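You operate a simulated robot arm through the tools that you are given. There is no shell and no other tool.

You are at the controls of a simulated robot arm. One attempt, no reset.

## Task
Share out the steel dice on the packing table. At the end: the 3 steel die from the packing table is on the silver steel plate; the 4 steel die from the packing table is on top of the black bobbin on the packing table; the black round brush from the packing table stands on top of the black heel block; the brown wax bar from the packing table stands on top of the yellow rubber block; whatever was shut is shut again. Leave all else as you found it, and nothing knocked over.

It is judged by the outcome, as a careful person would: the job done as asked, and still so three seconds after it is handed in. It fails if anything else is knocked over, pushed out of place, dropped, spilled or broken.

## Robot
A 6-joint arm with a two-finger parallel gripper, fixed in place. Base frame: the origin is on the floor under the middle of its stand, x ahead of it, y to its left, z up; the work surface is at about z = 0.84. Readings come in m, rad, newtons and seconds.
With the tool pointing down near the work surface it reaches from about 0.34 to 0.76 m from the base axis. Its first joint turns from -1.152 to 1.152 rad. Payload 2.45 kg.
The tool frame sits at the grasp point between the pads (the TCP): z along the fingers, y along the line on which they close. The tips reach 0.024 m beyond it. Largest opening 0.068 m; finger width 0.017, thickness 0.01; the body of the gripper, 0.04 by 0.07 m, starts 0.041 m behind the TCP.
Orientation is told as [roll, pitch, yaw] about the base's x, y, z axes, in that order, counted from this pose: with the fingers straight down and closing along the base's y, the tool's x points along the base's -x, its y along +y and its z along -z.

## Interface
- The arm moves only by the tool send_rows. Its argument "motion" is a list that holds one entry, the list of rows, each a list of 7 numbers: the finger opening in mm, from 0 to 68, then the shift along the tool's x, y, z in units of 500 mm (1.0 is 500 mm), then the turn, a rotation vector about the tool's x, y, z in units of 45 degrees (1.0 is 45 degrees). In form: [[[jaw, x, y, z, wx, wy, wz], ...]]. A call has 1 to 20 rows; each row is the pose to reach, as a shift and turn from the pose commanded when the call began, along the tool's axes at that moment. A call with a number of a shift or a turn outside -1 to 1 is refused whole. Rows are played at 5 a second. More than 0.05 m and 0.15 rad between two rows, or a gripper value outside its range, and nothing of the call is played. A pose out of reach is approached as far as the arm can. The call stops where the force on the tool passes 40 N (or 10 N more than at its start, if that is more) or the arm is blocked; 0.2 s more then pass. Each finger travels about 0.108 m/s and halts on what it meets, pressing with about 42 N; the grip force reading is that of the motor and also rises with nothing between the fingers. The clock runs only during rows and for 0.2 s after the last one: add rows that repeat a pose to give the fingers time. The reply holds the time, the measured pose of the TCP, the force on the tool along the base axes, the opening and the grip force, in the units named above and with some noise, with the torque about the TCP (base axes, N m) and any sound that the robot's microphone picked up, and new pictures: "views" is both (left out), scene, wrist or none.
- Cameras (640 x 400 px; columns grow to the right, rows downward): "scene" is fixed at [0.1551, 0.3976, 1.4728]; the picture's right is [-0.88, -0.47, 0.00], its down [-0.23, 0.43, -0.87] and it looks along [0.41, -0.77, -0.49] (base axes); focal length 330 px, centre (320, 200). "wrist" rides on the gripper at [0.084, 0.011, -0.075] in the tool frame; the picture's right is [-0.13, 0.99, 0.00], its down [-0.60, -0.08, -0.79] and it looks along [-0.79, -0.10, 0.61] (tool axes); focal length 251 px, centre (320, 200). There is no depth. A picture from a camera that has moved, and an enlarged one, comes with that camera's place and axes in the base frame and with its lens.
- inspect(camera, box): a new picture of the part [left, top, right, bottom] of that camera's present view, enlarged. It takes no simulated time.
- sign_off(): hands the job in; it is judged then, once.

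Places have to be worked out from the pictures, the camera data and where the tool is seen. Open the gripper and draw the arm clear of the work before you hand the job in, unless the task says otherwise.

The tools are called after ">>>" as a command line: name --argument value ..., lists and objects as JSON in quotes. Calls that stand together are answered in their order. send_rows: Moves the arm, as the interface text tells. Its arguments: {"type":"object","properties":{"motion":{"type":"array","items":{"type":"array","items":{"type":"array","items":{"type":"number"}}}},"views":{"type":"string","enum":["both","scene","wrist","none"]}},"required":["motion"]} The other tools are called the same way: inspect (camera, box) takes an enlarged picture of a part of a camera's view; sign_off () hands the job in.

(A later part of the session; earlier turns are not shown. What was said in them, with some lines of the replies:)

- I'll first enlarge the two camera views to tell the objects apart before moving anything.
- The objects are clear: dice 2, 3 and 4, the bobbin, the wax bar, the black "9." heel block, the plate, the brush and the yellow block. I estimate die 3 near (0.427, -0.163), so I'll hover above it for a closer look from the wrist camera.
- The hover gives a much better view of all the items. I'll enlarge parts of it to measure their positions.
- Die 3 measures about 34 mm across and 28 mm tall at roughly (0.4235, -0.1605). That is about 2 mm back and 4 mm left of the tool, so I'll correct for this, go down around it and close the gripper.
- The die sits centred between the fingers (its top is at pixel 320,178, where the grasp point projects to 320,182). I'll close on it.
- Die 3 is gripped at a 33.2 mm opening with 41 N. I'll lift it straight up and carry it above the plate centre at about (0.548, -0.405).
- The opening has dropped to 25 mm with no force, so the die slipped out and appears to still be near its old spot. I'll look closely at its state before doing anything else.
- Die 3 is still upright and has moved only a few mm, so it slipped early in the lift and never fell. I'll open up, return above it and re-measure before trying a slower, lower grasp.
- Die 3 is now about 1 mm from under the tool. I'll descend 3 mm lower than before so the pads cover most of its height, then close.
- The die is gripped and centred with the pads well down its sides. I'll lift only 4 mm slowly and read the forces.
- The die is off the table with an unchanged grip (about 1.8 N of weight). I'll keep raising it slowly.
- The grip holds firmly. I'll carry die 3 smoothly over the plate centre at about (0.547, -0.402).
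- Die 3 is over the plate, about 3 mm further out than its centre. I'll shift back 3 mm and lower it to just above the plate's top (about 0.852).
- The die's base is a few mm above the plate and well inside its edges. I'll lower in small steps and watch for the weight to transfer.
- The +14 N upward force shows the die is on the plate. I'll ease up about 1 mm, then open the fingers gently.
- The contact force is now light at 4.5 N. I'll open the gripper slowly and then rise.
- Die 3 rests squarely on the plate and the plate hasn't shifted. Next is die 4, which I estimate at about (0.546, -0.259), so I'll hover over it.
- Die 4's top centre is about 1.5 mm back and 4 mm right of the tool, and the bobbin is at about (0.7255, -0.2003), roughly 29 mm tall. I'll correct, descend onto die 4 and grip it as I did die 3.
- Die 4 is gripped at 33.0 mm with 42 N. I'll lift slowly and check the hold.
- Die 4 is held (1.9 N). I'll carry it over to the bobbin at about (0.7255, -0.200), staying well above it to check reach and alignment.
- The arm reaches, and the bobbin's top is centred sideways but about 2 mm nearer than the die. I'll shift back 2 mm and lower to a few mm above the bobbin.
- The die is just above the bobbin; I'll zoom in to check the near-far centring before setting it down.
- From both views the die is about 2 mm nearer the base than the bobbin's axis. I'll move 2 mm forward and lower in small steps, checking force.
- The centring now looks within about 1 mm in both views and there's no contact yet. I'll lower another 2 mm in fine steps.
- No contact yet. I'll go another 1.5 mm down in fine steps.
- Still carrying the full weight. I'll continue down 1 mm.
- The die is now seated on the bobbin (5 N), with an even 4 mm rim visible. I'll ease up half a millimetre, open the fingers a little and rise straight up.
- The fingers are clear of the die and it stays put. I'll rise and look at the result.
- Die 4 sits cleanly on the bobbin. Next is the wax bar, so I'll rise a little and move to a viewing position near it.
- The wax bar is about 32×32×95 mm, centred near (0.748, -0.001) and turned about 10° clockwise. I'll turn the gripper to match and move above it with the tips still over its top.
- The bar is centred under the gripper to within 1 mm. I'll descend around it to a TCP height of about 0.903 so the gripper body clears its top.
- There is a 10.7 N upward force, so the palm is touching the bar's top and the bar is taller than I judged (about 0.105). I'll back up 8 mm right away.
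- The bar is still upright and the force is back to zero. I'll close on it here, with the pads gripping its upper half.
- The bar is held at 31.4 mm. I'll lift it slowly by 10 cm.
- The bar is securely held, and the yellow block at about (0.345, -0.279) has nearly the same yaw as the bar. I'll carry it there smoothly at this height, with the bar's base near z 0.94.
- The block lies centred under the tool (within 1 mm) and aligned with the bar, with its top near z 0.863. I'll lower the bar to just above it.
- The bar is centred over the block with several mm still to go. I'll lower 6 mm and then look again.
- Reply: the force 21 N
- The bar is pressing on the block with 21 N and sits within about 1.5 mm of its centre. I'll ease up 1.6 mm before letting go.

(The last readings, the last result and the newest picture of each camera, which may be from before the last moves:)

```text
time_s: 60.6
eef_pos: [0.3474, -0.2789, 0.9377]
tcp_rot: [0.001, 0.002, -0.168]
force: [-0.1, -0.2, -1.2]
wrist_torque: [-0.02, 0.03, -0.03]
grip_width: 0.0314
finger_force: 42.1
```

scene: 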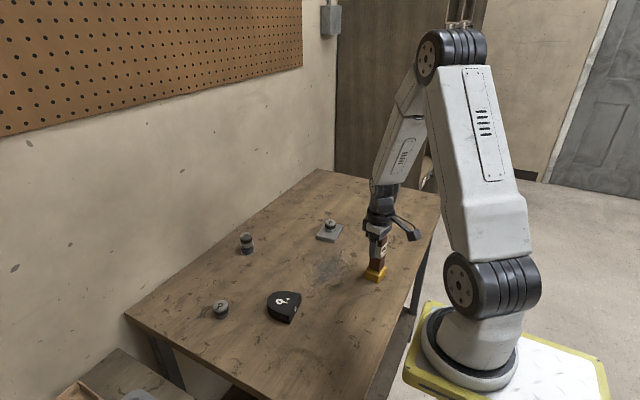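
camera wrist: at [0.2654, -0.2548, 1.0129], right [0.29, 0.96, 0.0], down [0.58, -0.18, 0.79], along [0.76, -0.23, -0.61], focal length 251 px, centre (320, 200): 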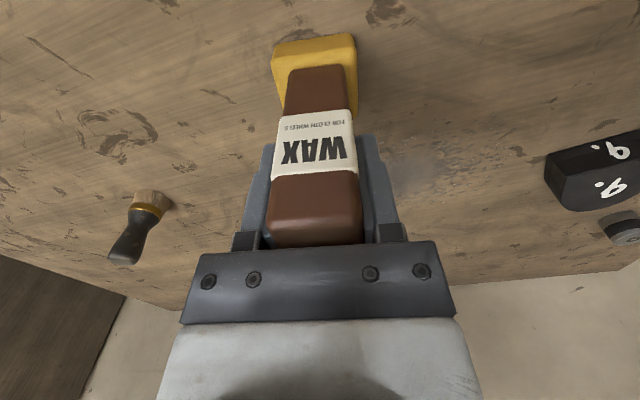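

It now hangs free by a hair. I'll lower in half-millimetre steps until light contact.

>>> send_rows --motion '[[[0, 0, 0, 0.0006, 0, 0, 0], [0, 0, 0, 0.0012, 0, 0, 0], [0, 0, 0, 0.0012, 0, 0, 0]]]' --views "none"

```text
time_s: 61.4
eef_pos: [0.3481, -0.2779, 0.9386]
tcp_rot: [0.0, 0.0, -0.168]
force: [0.4, 0.1, -0.7]
wrist_torque: [0.02, 0.01, -0.02]
grip_width: 0.0313
finger_force: 42.0
```

>>> send_rows --motion '[[[0, 0, 0, 0.0006, 0, 0, 0], [0, 0, 0, 0.001, 0, 0, 0], [0, 0, 0, 0.001, 0, 0, 0]]]' --views "none"

```text
time_s: 62.2
eef_pos: [0.3466, -0.2775, 0.939]
tcp_rot: [0.003, 0.0, -0.169]
force: [-0.8, 1.4, -1.3]
wrist_torque: [0.07, -0.02, 0.0]
grip_width: 0.0314
finger_force: 42.3
```

The reading is still about -1 N, which is just the bar's weight, so there's no contact yet. I'll lower another half millimetre.

>>> send_rows --motion '[[[0, 0, 0, 0.0006, 0, 0, 0], [0, 0, 0, 0.0012, 0, 0, 0], [0, 0, 0, 0.0012, 0, 0, 0]]]' --views "none"

```text
time_s: 63.0
eef_pos: [0.3467, -0.2796, 0.9388]
tcp_rot: [0.0, -0.001, -0.17]
force: [-0.8, 3.2, 8.2]
wrist_torque: [0.17, 0.14, 0.02]
grip_width: 0.0317
finger_force: 41.8
```

There is light contact now (8 N). I'll ease 0.3 mm and open the fingers slowly.

>>> send_rows --motion '[[[0, 0, 0, -0.0006, 0, 0, 0], [31, 0, 0, -0.0006, 0, 0, 0], [33, 0, 0, -0.0006, 0, 0, 0], [36, 0, 0, -0.0006, 0, 0, 0], [40, 0, 0, -0.0006, 0, 0, 0], [46, 0, 0, -0.0006, 0, 0, 0], [50, 0, 0, -0.0006, 0, 0, 0], [50, 0, 0, -0.0006, 0, 0, 0]]]' --views "both"

>>> inspect --camera "scene" --box '[340, 230, 420, 290]'

```text
time_s: 64.8
eef_pos: [0.346, -0.2785, 0.9381]
tcp_rot: [0.0, 0.0, -0.168]
force: [-0.5, 0.0, 0.0]
wrist_torque: [0.01, -0.01, 0.01]
grip_width: 0.05
finger_force: 0.1
camera wrist: at [0.2653, -0.2545, 1.0132], right [0.29, 0.96, 0.0], down [0.58, -0.18, 0.79], along [0.76, -0.23, -0.61], focal length 251 px, centre (320, 200)
```

scene: 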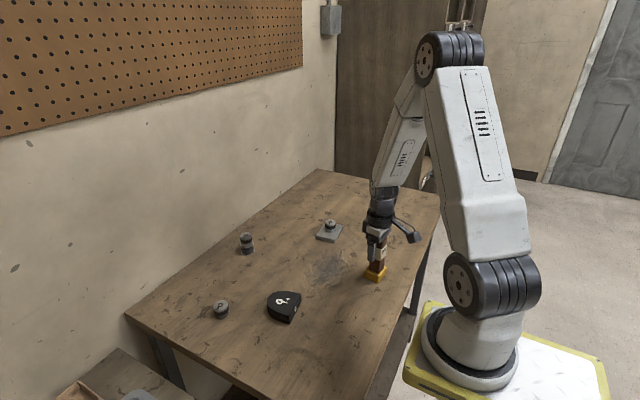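
wrist: 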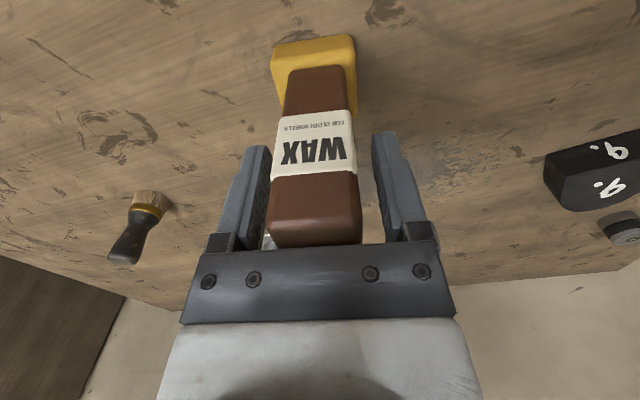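

```text
6.67 times, centred on (380, 260) of scene
camera zoom: at [0.1551, 0.3976, 1.4728], right [-0.88, -0.47, 0.0], down [-0.23, 0.43, -0.87], along [0.41, -0.77, -0.49], focal length 2197 px, centre (-80, -200)
```

zoom: 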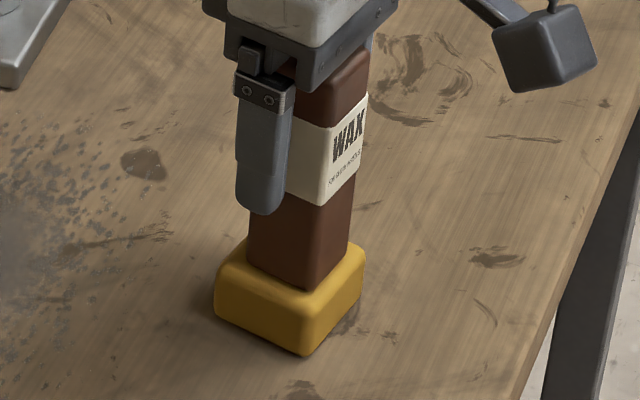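

The bar stands on the block by itself and the fingers are clear of it on both sides. I'll open a little more and rise straight up well above its top.

>>> send_rows --motion '[[[58, 0, 0, -0.006, 0, 0, 0], [62, 0, 0, -0.02, 0, 0, 0], [62, 0, 0, -0.05, 0, 0, 0], [62, 0, 0, -0.09, 0, 0, 0], [62, 0, 0, -0.14, 0, 0, 0], [62, 0, 0, -0.19, 0, 0, 0], [62, 0, 0, -0.24, 0, 0, 0], [62, 0, 0, -0.28, 0, 0, 0], [62, 0, 0, -0.28, 0, 0, 0]]]' --views "both"

>>> inspect --camera "scene" --box '[340, 190, 420, 290]'

```text
time_s: 66.8
eef_pos: [0.3478, -0.278, 1.0784]
tcp_rot: [0.0, 0.001, -0.17]
force: [-0.8, -0.6, -0.7]
wrist_torque: [0.02, -0.02, -0.03]
grip_width: 0.062
finger_force: 0.0
camera wrist: at [0.2656, -0.2546, 1.1523], right [0.29, 0.96, 0.0], down [0.58, -0.18, 0.79], along [0.76, -0.23, -0.61], focal length 251 px, centre (320, 200)
```

scene: 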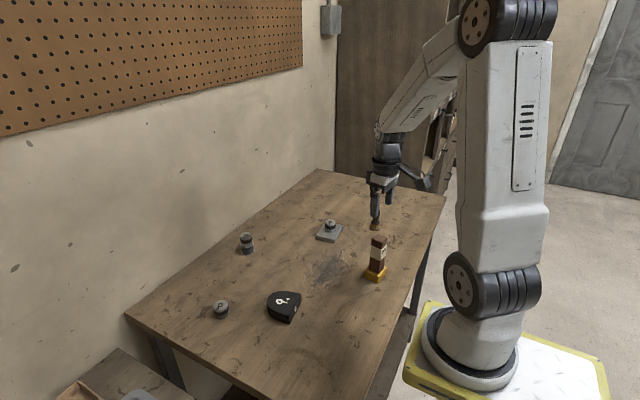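
wrist: 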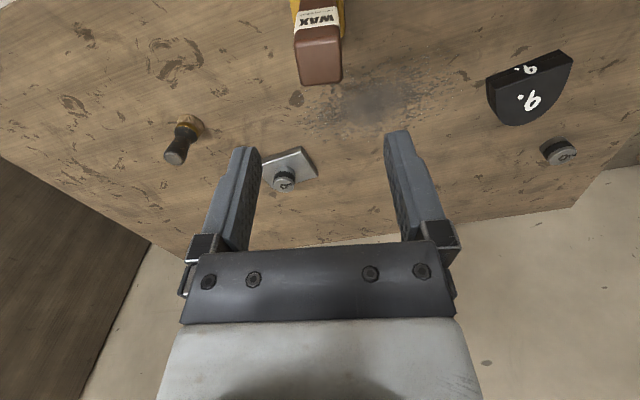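

```text
4.00 times, centred on (380, 240) of scene
camera zoom: at [0.1551, 0.3976, 1.4728], right [-0.88, -0.47, 0.0], down [-0.23, 0.43, -0.87], along [0.41, -0.77, -0.49], focal length 1318 px, centre (80, 40)
```

zoom: 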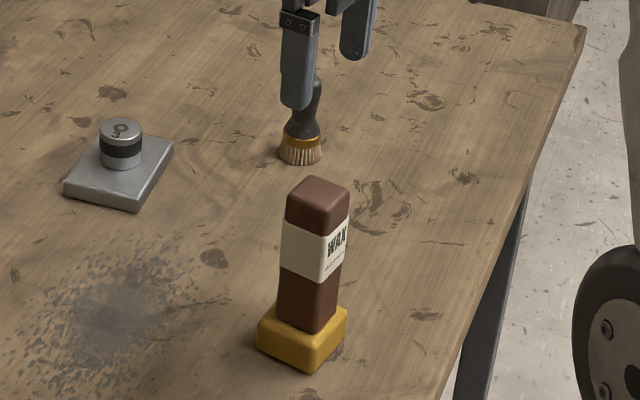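

The wax bar stands squarely on the yellow block. Now for the brush, which I put at about (0.4235, -0.5005); I'll move above it while turning the gripper back to yaw 0.

>>> send_rows --motion '[[[62, -0.02, -0.037, 0, 0, 0, -0.02], [62, -0.055, -0.1, 0, 0, 0, -0.06], [62, -0.09, -0.165, 0, 0, 0, -0.1], [62, -0.125, -0.229, 0, 0, 0, -0.14], [62, -0.16, -0.293, 0.02, 0, 0, -0.17], [62, -0.195, -0.357, 0.05, 0, 0, -0.2], [62, -0.2249, -0.4117, 0.08, 0, 0, -0.2165], [62, -0.2249, -0.4117, 0.08, 0, 0, -0.2165]]]' --views "both"

>>> inspect --camera "wrist" --box '[260, 0, 380, 90]'

>>> inspect --camera "scene" --box '[340, 180, 420, 240]'

```text
time_s: 68.6
eef_pos: [0.4233, -0.5014, 1.0385]
tcp_rot: [0.001, 0.0, 0.0]
force: [-0.2, -0.4, 0.1]
wrist_torque: [0.0, -0.01, -0.01]
grip_width: 0.0619
finger_force: 0.1
camera wrist: at [0.34, -0.4922, 1.1136], right [0.13, 0.99, 0.0], down [0.6, -0.08, 0.79], along [0.79, -0.1, -0.61], focal length 251 px, centre (320, 200)
```

scene: 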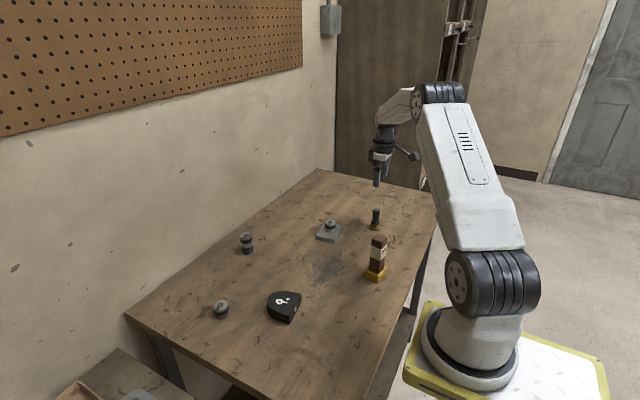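
wrist: 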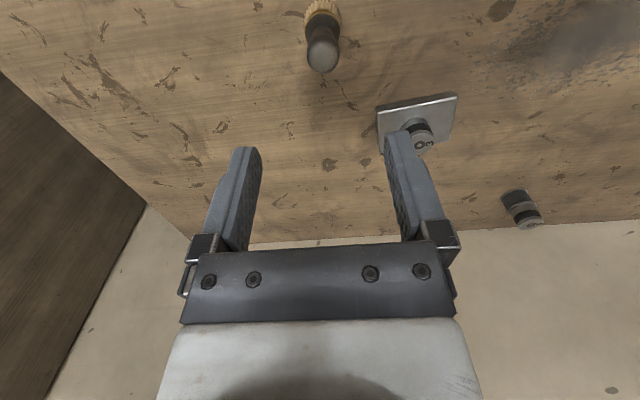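

```text
4.44 times, centred on (320, 45) of wrist
camera zoom: at [0.34, -0.4922, 1.1136], right [0.13, 0.99, 0.0], down [0.6, -0.08, 0.79], along [0.79, -0.1, -0.61], focal length 1118 px, centre (320, 889)
```

zoom: 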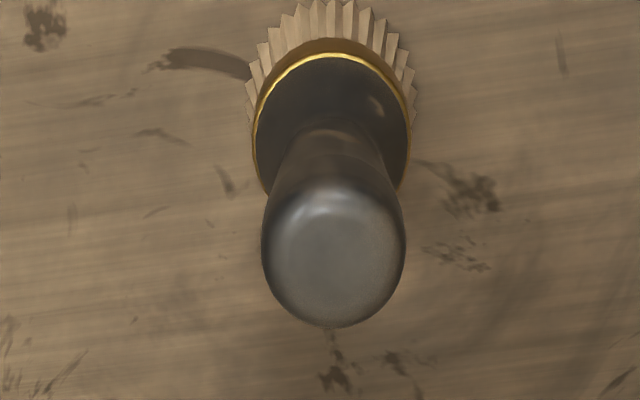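

```text
6.67 times, centred on (380, 210) of scene
camera zoom: at [0.1551, 0.3976, 1.4728], right [-0.88, -0.47, 0.0], down [-0.23, 0.43, -0.87], along [0.41, -0.77, -0.49], focal length 2197 px, centre (-80, 133)
```

zoom: 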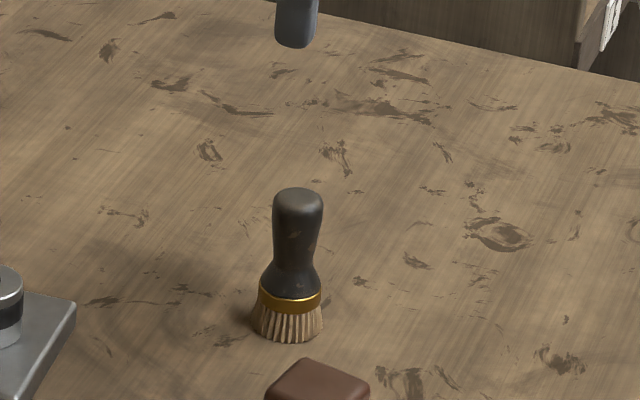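

The brush stands upright about 2.4 mm left of the tool axis, with a knob about 24 mm wide and its top near 0.92. I'll descend so the pads meet the knob and waist, keeping the tips above the wider shoulder.

>>> send_rows --motion '[[[62, 0.0016, 0.0048, 0.04, 0, 0, 0], [62, 0.0016, 0.0048, 0.09, 0, 0, 0], [62, 0.0016, 0.0048, 0.14, 0, 0, 0], [62, 0.0016, 0.0048, 0.18, 0, 0, 0], [62, 0.0016, 0.0048, 0.215, 0, 0, 0], [62, 0.0016, 0.0048, 0.245, 0, 0, 0], [62, 0.0016, 0.0048, 0.262, 0, 0, 0], [62, 0.0016, 0.0048, 0.262, 0, 0, 0]]]' --views "both"

>>> inspect --camera "wrist" --box '[220, 60, 420, 240]'

>>> inspect --camera "scene" --box '[340, 180, 420, 240]'

```text
time_s: 70.4
eef_pos: [0.4228, -0.4988, 0.9078]
tcp_rot: [-0.001, 0.0, 0.0]
force: [-0.1, -0.6, -0.2]
wrist_torque: [0.03, 0.02, -0.04]
grip_width: 0.0621
finger_force: 0.0
camera wrist: at [0.3382, -0.4883, 0.9817], right [0.13, 0.99, 0.0], down [0.6, -0.08, 0.79], along [0.79, -0.1, -0.61], focal length 251 px, centre (320, 200)
```

scene: 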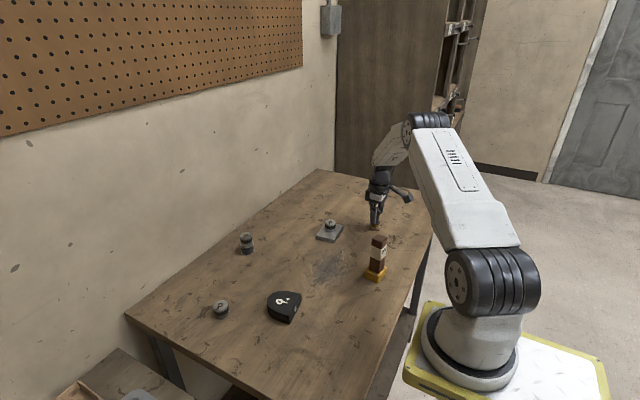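
wrist: 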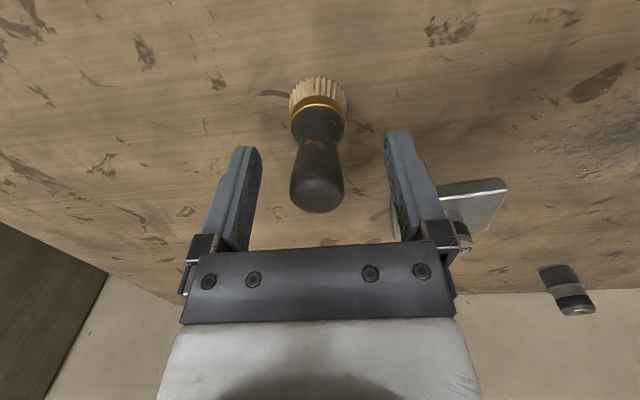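

```text
2.22 times, centred on (320, 150) of wrist
camera zoom: at [0.3382, -0.4883, 0.9817], right [0.13, 0.99, 0.0], down [0.6, -0.08, 0.79], along [0.79, -0.1, -0.61], focal length 559 px, centre (320, 311)
```

zoom: 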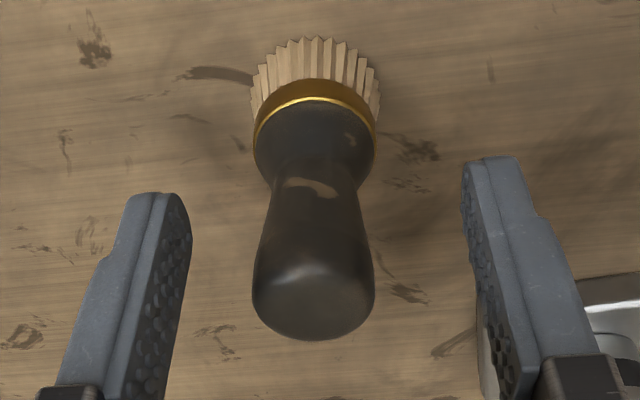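

```text
6.67 times, centred on (380, 210) of scene
camera zoom: at [0.1551, 0.3976, 1.4728], right [-0.88, -0.47, 0.0], down [-0.23, 0.43, -0.87], along [0.41, -0.77, -0.49], focal length 2197 px, centre (-80, 133)
```

zoom: 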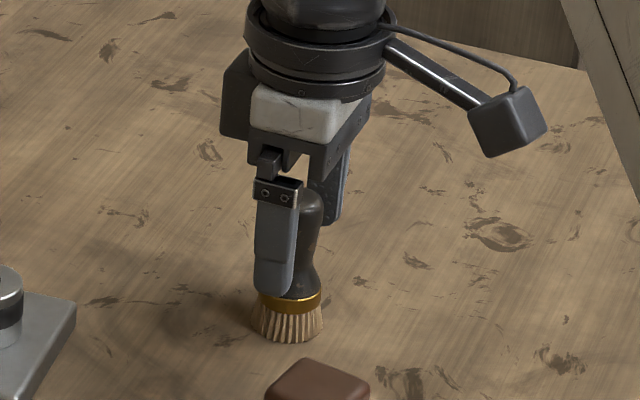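

The knob is about 1.3 mm right of centre, so I'll make that small correction and then close gently.

>>> send_rows --motion '[[[62, 0, -0.0013, 0, 0, 0, 0], [62, 0, -0.0026, 0, 0, 0, 0], [50, 0, -0.0026, 0, 0, 0, 0], [40, 0, -0.0026, 0, 0, 0, 0], [32, 0, -0.0026, 0, 0, 0, 0], [26, 0, -0.0026, 0, 0, 0, 0], [20, 0, -0.0026, 0, 0, 0, 0], [10, 0, -0.0026, 0, 0, 0, 0], [0, 0, -0.0026, 0, 0, 0, 0], [0, 0, -0.0026, 0, 0, 0, 0]]]' --views "both"

>>> inspect --camera "wrist" --box '[220, 60, 420, 240]'

>>> inspect --camera "scene" --box '[340, 180, 420, 240]'

```text
time_s: 72.6
eef_pos: [0.4232, -0.5, 0.9059]
tcp_rot: [-0.001, 0.002, 0.0]
force: [-0.1, 0.5, -0.9]
wrist_torque: [0.02, 0.01, 0.02]
grip_width: 0.0226
finger_force: 38.7
camera wrist: at [0.338, -0.4893, 0.982], right [0.13, 0.99, 0.0], down [0.6, -0.08, 0.79], along [0.79, -0.1, -0.61], focal length 251 px, centre (320, 200)
```

scene: 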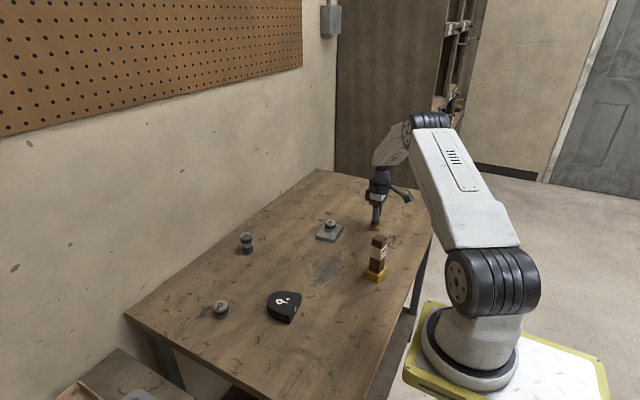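
wrist: 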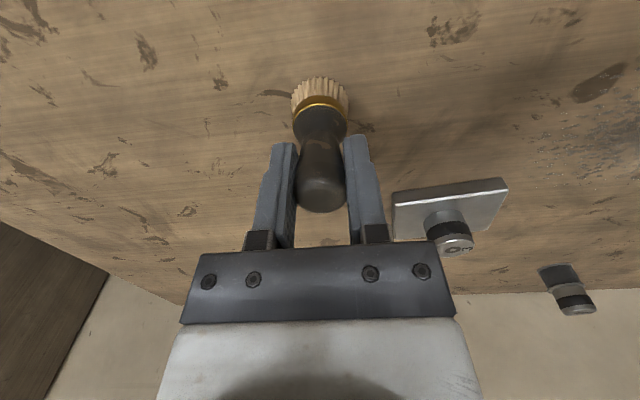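

```text
2.22 times, centred on (320, 150) of wrist
camera zoom: at [0.338, -0.4893, 0.982], right [0.13, 0.99, 0.0], down [0.6, -0.08, 0.79], along [0.79, -0.1, -0.61], focal length 559 px, centre (320, 311)
```

zoom: 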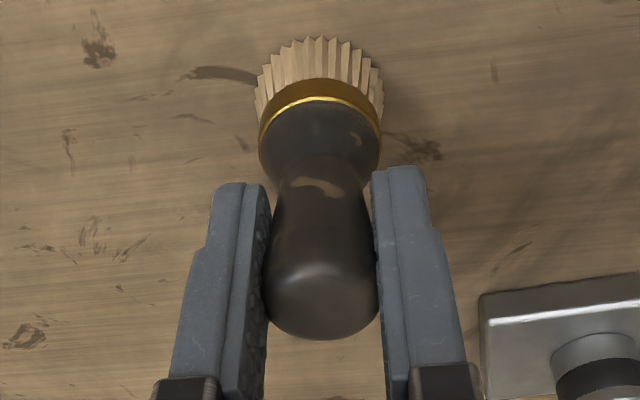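

```text
6.67 times, centred on (380, 210) of scene
camera zoom: at [0.1551, 0.3976, 1.4728], right [-0.88, -0.47, 0.0], down [-0.23, 0.43, -0.87], along [0.41, -0.77, -0.49], focal length 2197 px, centre (-80, 133)
```

zoom: 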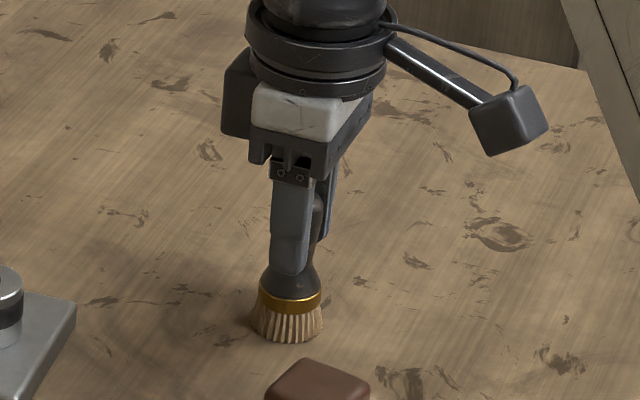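

The brush is gripped at 22.6 mm and stayed upright. I'll lift slowly and check.

>>> send_rows --motion '[[[0, 0, 0, -0.002, 0, 0, 0], [0, 0, 0, -0.004, 0, 0, 0], [0, 0, 0, -0.01, 0, 0, 0], [0, 0, 0, -0.02, 0, 0, 0], [0, 0, 0, -0.035, 0, 0, 0], [0, 0, 0, -0.055, 0, 0, 0], [0, 0, 0, -0.075, 0, 0, 0], [0, 0, 0, -0.095, 0, 0, 0], [0, 0, 0, -0.115, 0, 0, 0], [0, 0, 0, -0.135, 0, 0, 0], [0, 0, 0, -0.155, 0, 0, 0], [0, 0, 0, -0.17, 0, 0, 0], [0, 0, 0, -0.17, 0, 0, 0]]]' --views "both"

>>> inspect --camera "wrist" --box '[220, 60, 420, 240]'

>>> inspect --camera "scene" --box '[340, 150, 420, 240]'

```text
time_s: 75.4
eef_pos: [0.4221, -0.4993, 0.9912]
tcp_rot: [-0.001, 0.001, 0.0]
force: [-0.1, 0.4, -0.9]
wrist_torque: [-0.03, 0.01, 0.04]
grip_width: 0.0227
finger_force: 38.7
camera wrist: at [0.3378, -0.4892, 1.0666], right [0.13, 0.99, 0.0], down [0.6, -0.08, 0.79], along [0.79, -0.1, -0.61], focal length 251 px, centre (320, 200)
```

scene: 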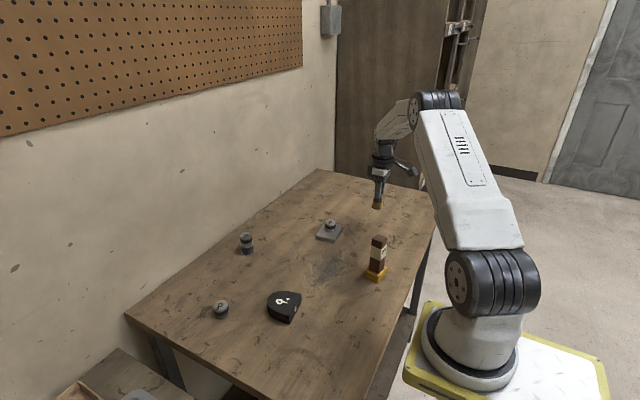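
wrist: 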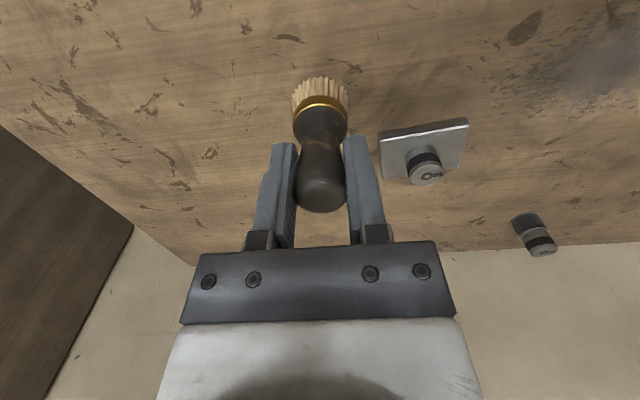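

```text
2.22 times, centred on (320, 150) of wrist
camera zoom: at [0.3378, -0.4892, 1.0666], right [0.13, 0.99, 0.0], down [0.6, -0.08, 0.79], along [0.79, -0.1, -0.61], focal length 559 px, centre (320, 311)
```

zoom: 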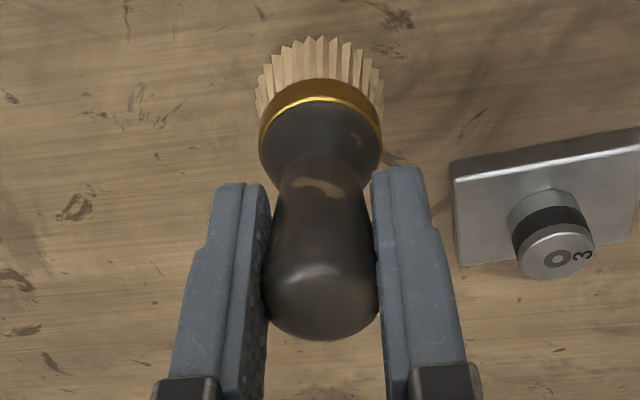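

```text
4.44 times, centred on (380, 195) of scene
camera zoom: at [0.1551, 0.3976, 1.4728], right [-0.88, -0.47, 0.0], down [-0.23, 0.43, -0.87], along [0.41, -0.77, -0.49], focal length 1464 px, centre (53, 222)
```

zoom: 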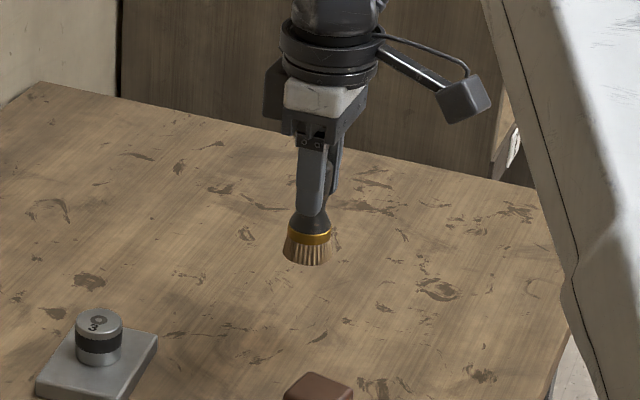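

The brush hangs upright in the grip. I'll raise it and carry it on a path well clear of the wax bar to above the heel block, around (0.50, -0.06).

>>> send_rows --motion '[[[0, -0.016, 0.0194, -0.038, 0, 0, 0], [0, -0.046, 0.0694, -0.078, 0, 0, 0], [0, -0.086, 0.1394, -0.108, 0, 0, 0], [0, -0.126, 0.2194, -0.118, 0, 0, 0], [0, -0.146, 0.3, -0.118, 0, 0, 0], [0, -0.156, 0.38, -0.118, 0, 0, 0], [0, -0.156, 0.46, -0.118, 0, 0, 0], [0, -0.156, 0.54, -0.118, 0, 0, 0], [0, -0.156, 0.62, -0.118, 0, 0, 0], [0, -0.156, 0.7, -0.118, 0, 0, 0], [0, -0.156, 0.77, -0.1, 0, 0, 0], [0, -0.156, 0.83, -0.08, 0, 0, 0], [0, -0.156, 0.865, -0.065, 0, 0, 0], [0, -0.156, 0.8774, -0.06, 0, 0, 0], [0, -0.156, 0.8774, -0.06, 0, 0, 0]]]' --views "both"

>>> inspect --camera "wrist" --box '[220, 0, 420, 150]'

>>> inspect --camera "scene" --box '[220, 220, 340, 340]'

```text
time_s: 78.6
eef_pos: [0.4991, -0.0613, 1.0218]
tcp_rot: [-0.001, 0.0, -0.001]
force: [0.2, 0.5, 0.3]
wrist_torque: [-0.02, 0.02, -0.02]
grip_width: 0.0226
finger_force: 39.0
camera wrist: at [0.415, -0.0511, 1.0969], right [0.13, 0.99, 0.0], down [0.6, -0.08, 0.79], along [0.79, -0.1, -0.61], focal length 251 px, centre (320, 200)
```

scene: 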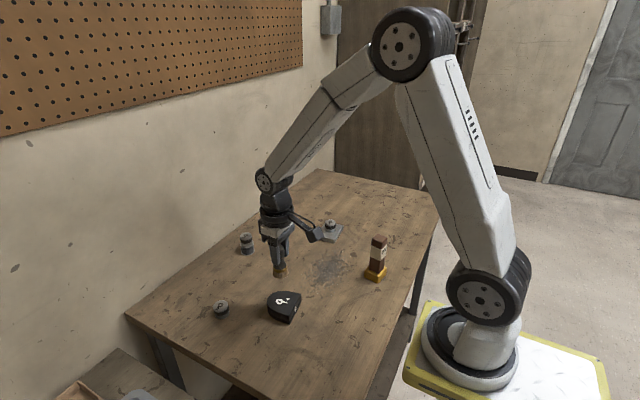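
wrist: 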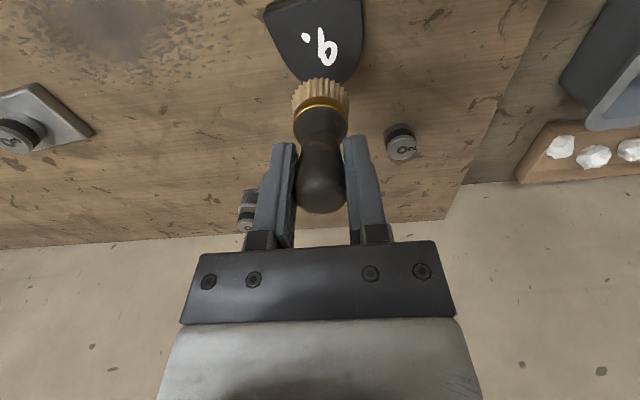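

```text
2.67 times, centred on (320, 75) of wrist
camera zoom: at [0.415, -0.0511, 1.0969], right [0.13, 0.99, 0.0], down [0.6, -0.08, 0.79], along [0.79, -0.1, -0.61], focal length 670 px, centre (320, 533)
```

zoom: 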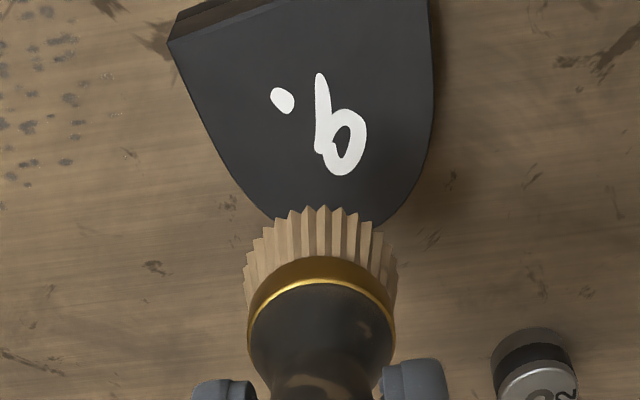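

```text
3.33 times, centred on (280, 280) of scene
camera zoom: at [0.1551, 0.3976, 1.4728], right [-0.88, -0.47, 0.0], down [-0.23, 0.43, -0.87], along [0.41, -0.77, -0.49], focal length 1098 px, centre (453, -67)
```

zoom: 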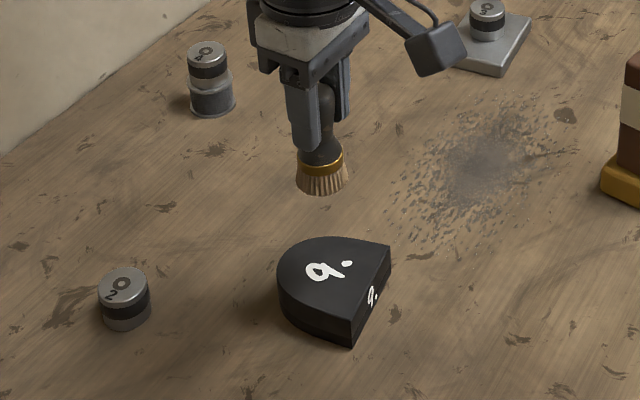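

The brush is almost exactly over the heel block's centre (within about 3 mm), and the block's top is near z 0.869. I'll lower it to just above the block.

>>> send_rows --motion '[[[0, 0, 0, 0.02, 0, 0, 0], [0, 0, 0, 0.05, 0, 0, 0], [0, 0, 0, 0.08, 0, 0, 0], [0, 0, 0, 0.11, 0, 0, 0], [0, 0, 0, 0.135, 0, 0, 0], [0, 0, 0, 0.15, 0, 0, 0], [0, 0, 0, 0.156, 0, 0, 0], [0, 0, 0, 0.156, 0, 0, 0]]]' --views "both"

>>> inspect --camera "wrist" --box '[240, 20, 400, 140]'

>>> inspect --camera "scene" --box '[240, 260, 330, 335]'

```text
time_s: 80.4
eef_pos: [0.4996, -0.0616, 0.9431]
tcp_rot: [0.001, 0.0, 0.0]
force: [0.2, 0.0, -0.8]
wrist_torque: [-0.03, 0.01, 0.03]
grip_width: 0.0227
finger_force: 39.0
camera wrist: at [0.4154, -0.0511, 1.0188], right [0.13, 0.99, 0.0], down [0.6, -0.08, 0.79], along [0.79, -0.1, -0.61], focal length 251 px, centre (320, 200)
```

scene: 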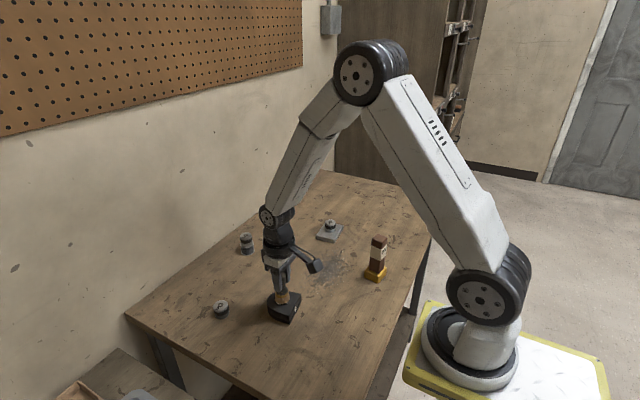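
wrist: 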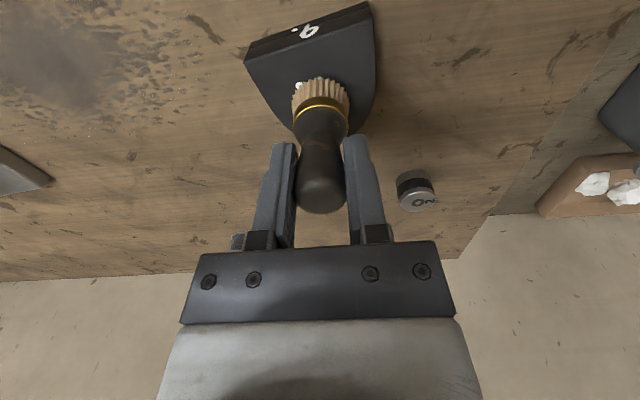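

```text
3.33 times, centred on (320, 80) of wrist
camera zoom: at [0.4154, -0.0511, 1.0188], right [0.13, 0.99, 0.0], down [0.6, -0.08, 0.79], along [0.79, -0.1, -0.61], focal length 838 px, centre (320, 600)
```

zoom: 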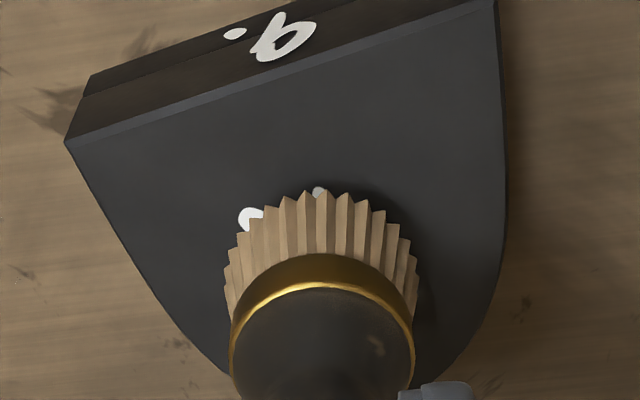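

```text
5.33 times, centred on (285, 298) of scene
camera zoom: at [0.1551, 0.3976, 1.4728], right [-0.88, -0.47, 0.0], down [-0.23, 0.43, -0.87], along [0.41, -0.77, -0.49], focal length 1757 px, centre (507, -320)
```

zoom: 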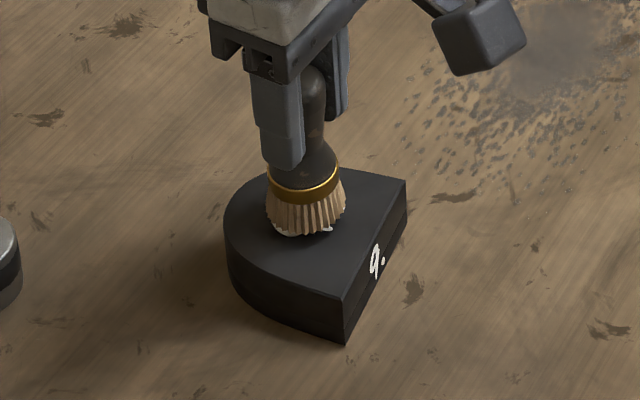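

The brush base is just above the middle of the heel block. I'll lower in small steps until it touches.

>>> send_rows --motion '[[[0, 0, 0, 0.002, 0, 0, 0], [0, 0, 0, 0.004, 0, 0, 0], [0, 0, 0, 0.006, 0, 0, 0], [0, 0, 0, 0.008, 0, 0, 0], [0, 0, 0, 0.008, 0, 0, 0]]]' --views "none"

```text
time_s: 81.6
eef_pos: [0.5011, -0.0605, 0.9403]
tcp_rot: [0.002, -0.001, -0.002]
force: [0.9, 0.1, -1.3]
wrist_torque: [0.03, 0.02, 0.01]
grip_width: 0.0227
finger_force: 39.2
```

No contact yet at about 0.940. I'll continue down another 2 mm in half-millimetre steps.

>>> send_rows --motion '[[[0, 0, 0, 0.001, 0, 0, 0], [0, 0, 0, 0.002, 0, 0, 0], [0, 0, 0, 0.003, 0, 0, 0], [0, 0, 0, 0.004, 0, 0, 0], [0, 0, 0, 0.004, 0, 0, 0]]]' --views "wrist"

>>> inspect --camera "scene" --box '[260, 270, 320, 320]'

```text
time_s: 82.8
eef_pos: [0.5005, -0.0604, 0.9383]
tcp_rot: [0.001, 0.001, 0.001]
force: [0.4, 0.4, -0.9]
wrist_torque: [0.01, 0.01, 0.0]
grip_width: 0.0225
finger_force: 38.8
camera wrist: at [0.4155, -0.0509, 1.0127], right [0.13, 0.99, 0.0], down [0.6, -0.08, 0.79], along [0.79, -0.1, -0.61], focal length 251 px, centre (320, 200)
```

wrist: 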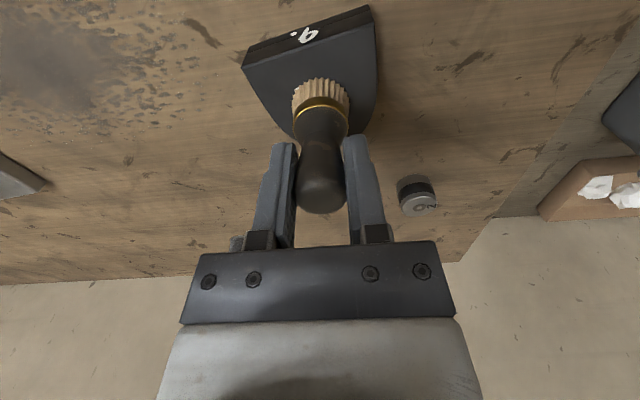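

```text
8.00 times, centred on (290, 295) of scene
camera zoom: at [0.1551, 0.3976, 1.4728], right [-0.88, -0.47, 0.0], down [-0.23, 0.43, -0.87], along [0.41, -0.77, -0.49], focal length 2636 px, centre (560, -560)
```

zoom: 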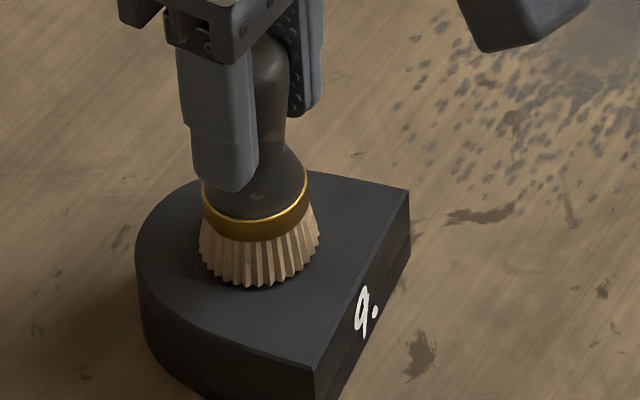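

There's still a sliver of gap (force shows only the brush's weight). I'll lower 1.5 mm more in fine steps.

>>> send_rows --motion '[[[0, 0, 0, 0.001, 0, 0, 0], [0, 0, 0, 0.002, 0, 0, 0], [0, 0, 0, 0.003, 0, 0, 0], [0, 0, 0, 0.003, 0, 0, 0]]]' --views "none"

```text
time_s: 83.8
eef_pos: [0.5001, -0.0615, 0.9365]
tcp_rot: [0.001, 0.001, -0.001]
force: [-1.2, 1.6, 7.2]
wrist_torque: [0.04, 0.06, -0.02]
grip_width: 0.0225
finger_force: 39.0
```

Contact is made (7 N). I'll ease 0.3 mm and open the fingers slowly.

>>> send_rows --motion '[[[0, 0, 0, -0.0006, 0, 0, 0], [22, 0, 0, -0.0006, 0, 0, 0], [24, 0, 0, -0.0006, 0, 0, 0], [27, 0, 0, -0.0006, 0, 0, 0], [31, 0, 0, -0.0006, 0, 0, 0], [37, 0, 0, -0.0006, 0, 0, 0], [45, 0, 0, -0.0006, 0, 0, 0], [55, 0, 0, -0.0006, 0, 0, 0], [60, 0, 0, -0.0006, 0, 0, 0], [60, 0, 0, -0.0006, 0, 0, 0]]]' --views "both"

>>> inspect --camera "scene" --box '[250, 255, 330, 325]'

```text
time_s: 86.0
eef_pos: [0.4993, -0.0595, 0.9361]
tcp_rot: [-0.001, 0.0, -0.001]
force: [-0.2, 0.6, -0.6]
wrist_torque: [0.01, -0.01, 0.03]
grip_width: 0.0599
finger_force: 0.1
camera wrist: at [0.4155, -0.051, 1.0112], right [0.13, 0.99, 0.0], down [0.6, -0.08, 0.79], along [0.79, -0.1, -0.61], focal length 251 px, centre (320, 200)
```

scene: 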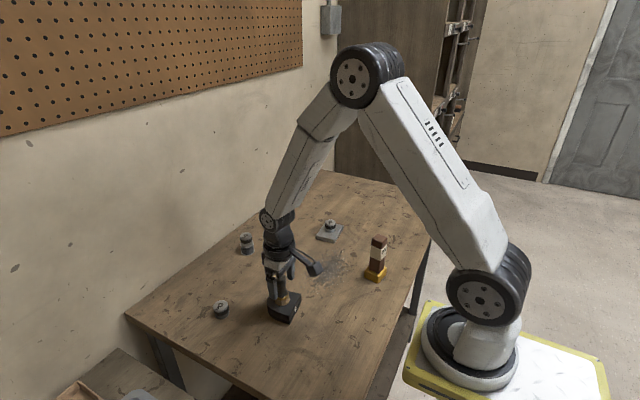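
wrist: 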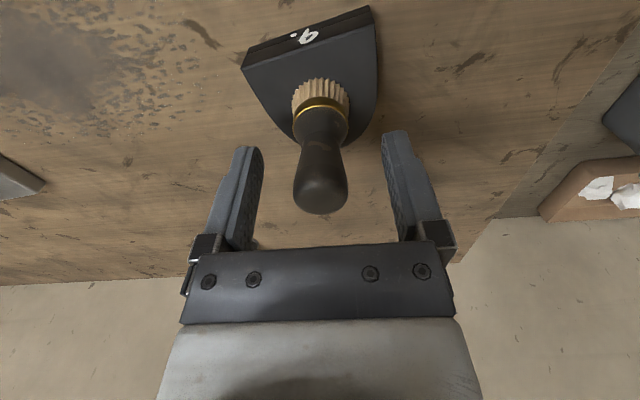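

```text
5.71 times, centred on (290, 290) of scene
camera zoom: at [0.1551, 0.3976, 1.4728], right [-0.88, -0.47, 0.0], down [-0.23, 0.43, -0.87], along [0.41, -0.77, -0.49], focal length 1883 px, centre (491, -314)
```

zoom: 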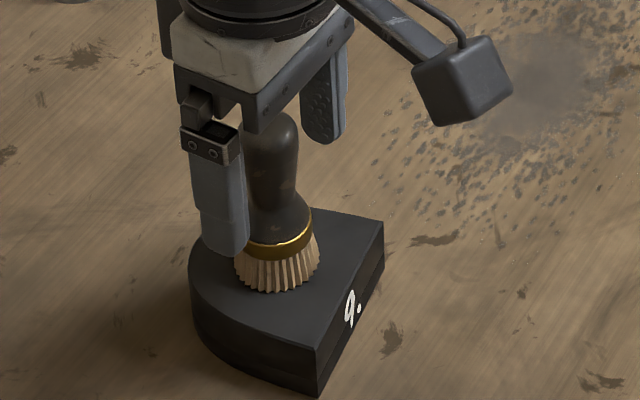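

The brush stands freely on the heel block with the fingers well clear. I'll rise straight up, then draw the arm back from the work.

>>> send_rows --motion '[[[60, 0, 0, -0.01, 0, 0, 0], [60, 0, 0, -0.03, 0, 0, 0], [60, 0, 0, -0.06, 0, 0, 0], [60, 0, 0, -0.1, 0, 0, 0], [60, 0, 0, -0.15, 0, 0, 0], [60, 0, 0, -0.2, 0, 0, 0], [60, 0, 0, -0.26, 0, 0, 0], [60, 0, 0, -0.32, 0, 0, 0], [60, 0, 0, -0.36, 0, 0, 0], [60, 0, 0, -0.36, 0, 0, 0]]]' --views "both"

>>> inspect --camera "scene" --box '[160, 210, 400, 350]'

```text
time_s: 88.2
eef_pos: [0.5014, -0.0609, 1.117]
tcp_rot: [0.0, -0.001, -0.001]
force: [0.1, -0.9, 0.5]
wrist_torque: [0.0, -0.01, -0.01]
grip_width: 0.06
finger_force: 0.0
camera wrist: at [0.4161, -0.0507, 1.1918], right [0.13, 0.99, 0.0], down [0.6, -0.08, 0.79], along [0.79, -0.1, -0.61], focal length 251 px, centre (320, 200)
```

scene: 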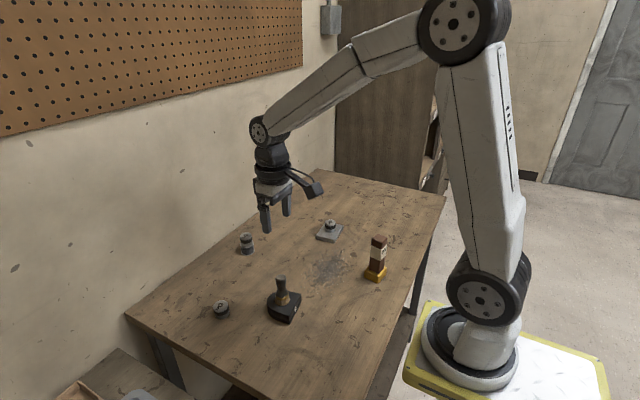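
wrist: 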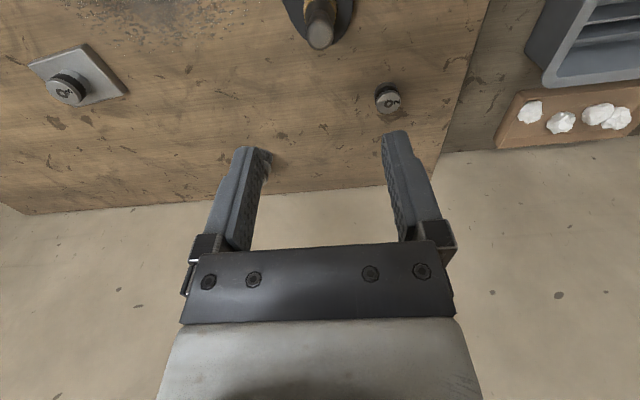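

```text
2.67 times, centred on (280, 280) of scene
camera zoom: at [0.1551, 0.3976, 1.4728], right [-0.88, -0.47, 0.0], down [-0.23, 0.43, -0.87], along [0.41, -0.77, -0.49], focal length 879 px, centre (427, -13)
```

zoom: 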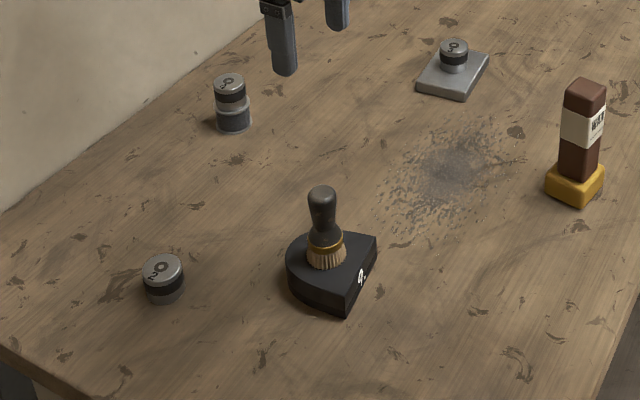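

Everything looks right: die 3 on the plate, die 4 on the bobbin, the brush on the heel block, the wax bar on the yellow block, and die 2 untouched. I'll raise and withdraw the arm, then do a final check.

>>> send_rows --motion '[[[68, 0.02, -0.02, -0.04, 0, 0, 0], [68, 0.05, -0.05, -0.08, 0, 0, 0], [68, 0.08, -0.08, -0.12, 0, 0, 0], [68, 0.11, -0.1, -0.16, 0, 0, 0], [68, 0.14, -0.12, -0.2, 0, 0, 0], [68, 0.17, -0.14, -0.23, 0, 0, 0], [68, 0.2, -0.16, -0.25, 0, 0, 0], [68, 0.2, -0.16, -0.25, 0, 0, 0], [68, 0.2, -0.16, -0.25, 0, 0, 0]]]' --views "both"

>>> inspect --camera "scene" --box '[170, 215, 310, 330]'

>>> inspect --camera "scene" --box '[290, 200, 410, 300]'

```text
time_s: 90.2
eef_pos: [0.4012, -0.1418, 1.2416]
tcp_rot: [0.002, 0.0, 0.0]
force: [-0.3, 1.4, -0.4]
wrist_torque: [-0.04, 0.02, 0.0]
grip_width: 0.0678
finger_force: 0.0
camera wrist: at [0.3164, -0.131, 1.3166], right [0.13, 0.99, 0.0], down [0.6, -0.08, 0.79], along [0.79, -0.1, -0.61], focal length 251 px, centre (320, 200)
```

scene: 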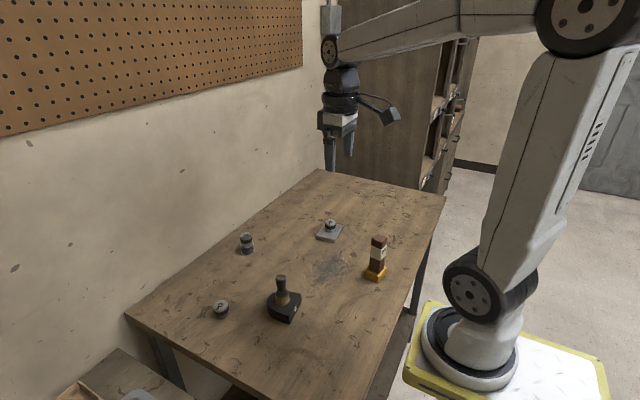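
wrist: 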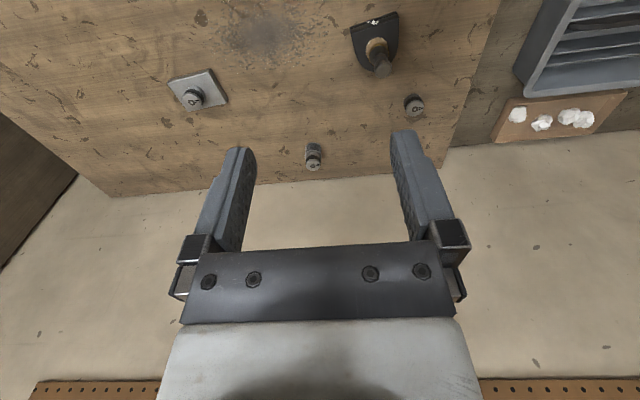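

```text
3.48 times, centred on (240, 272) of scene
camera zoom: at [0.1551, 0.3976, 1.4728], right [-0.88, -0.47, 0.0], down [-0.23, 0.43, -0.87], along [0.41, -0.77, -0.49], focal length 1146 px, centre (598, -52)
```

zoom: 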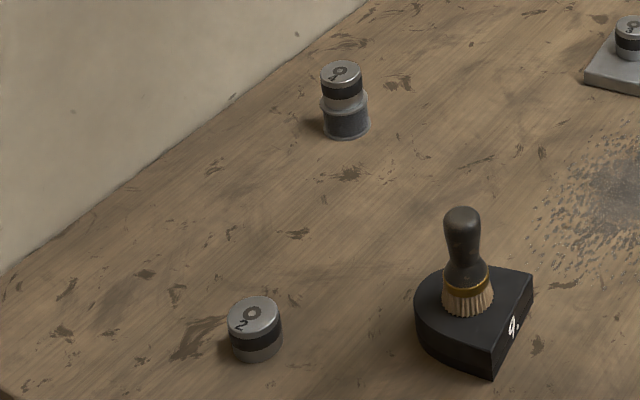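

```text
4.00 times, centred on (350, 250) of scene
camera zoom: at [0.1551, 0.3976, 1.4728], right [-0.88, -0.47, 0.0], down [-0.23, 0.43, -0.87], along [0.41, -0.77, -0.49], focal length 1318 px, centre (200, 0)
```

zoom: 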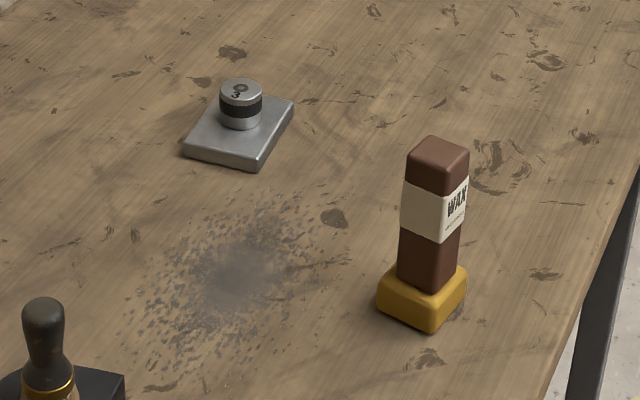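

All four placements are standing steady in the final pictures, and die 2 and everything else are where I found them. Nothing was opened, and the gripper is open with the arm clear, so I'm handing the job in.

>>> sign_off

```text
The job is handed in.
```

The job is done and handed in. In the final pictures everything was standing steady.

- **3 die:** it sits on the silver steel plate, and the plate hasn't moved.
- **4 die:** it sits on top of the black bobbin, centred to within about 1 mm.
- **Black round brush:** it stands upright near the middle of the black heel block.
- **Brown wax bar:** it stands upright on the yellow rubber block, centred to within about 2 mm.

Two things happened along the way:

- **3 die slipped:** on the first try it slipped out of the gripper just off the table. It stayed upright and shifted about 3–4 mm, and the second grasp held.
- **Wax bar touched:** the gripper's palm pressed on top of the bar with about 11 N, because I had judged it shorter than it is. It stayed upright and I backed off.

I didn't touch the 2 die or anything else. I opened nothing, so there was nothing to shut again. The gripper is open and the arm is clear of the work.
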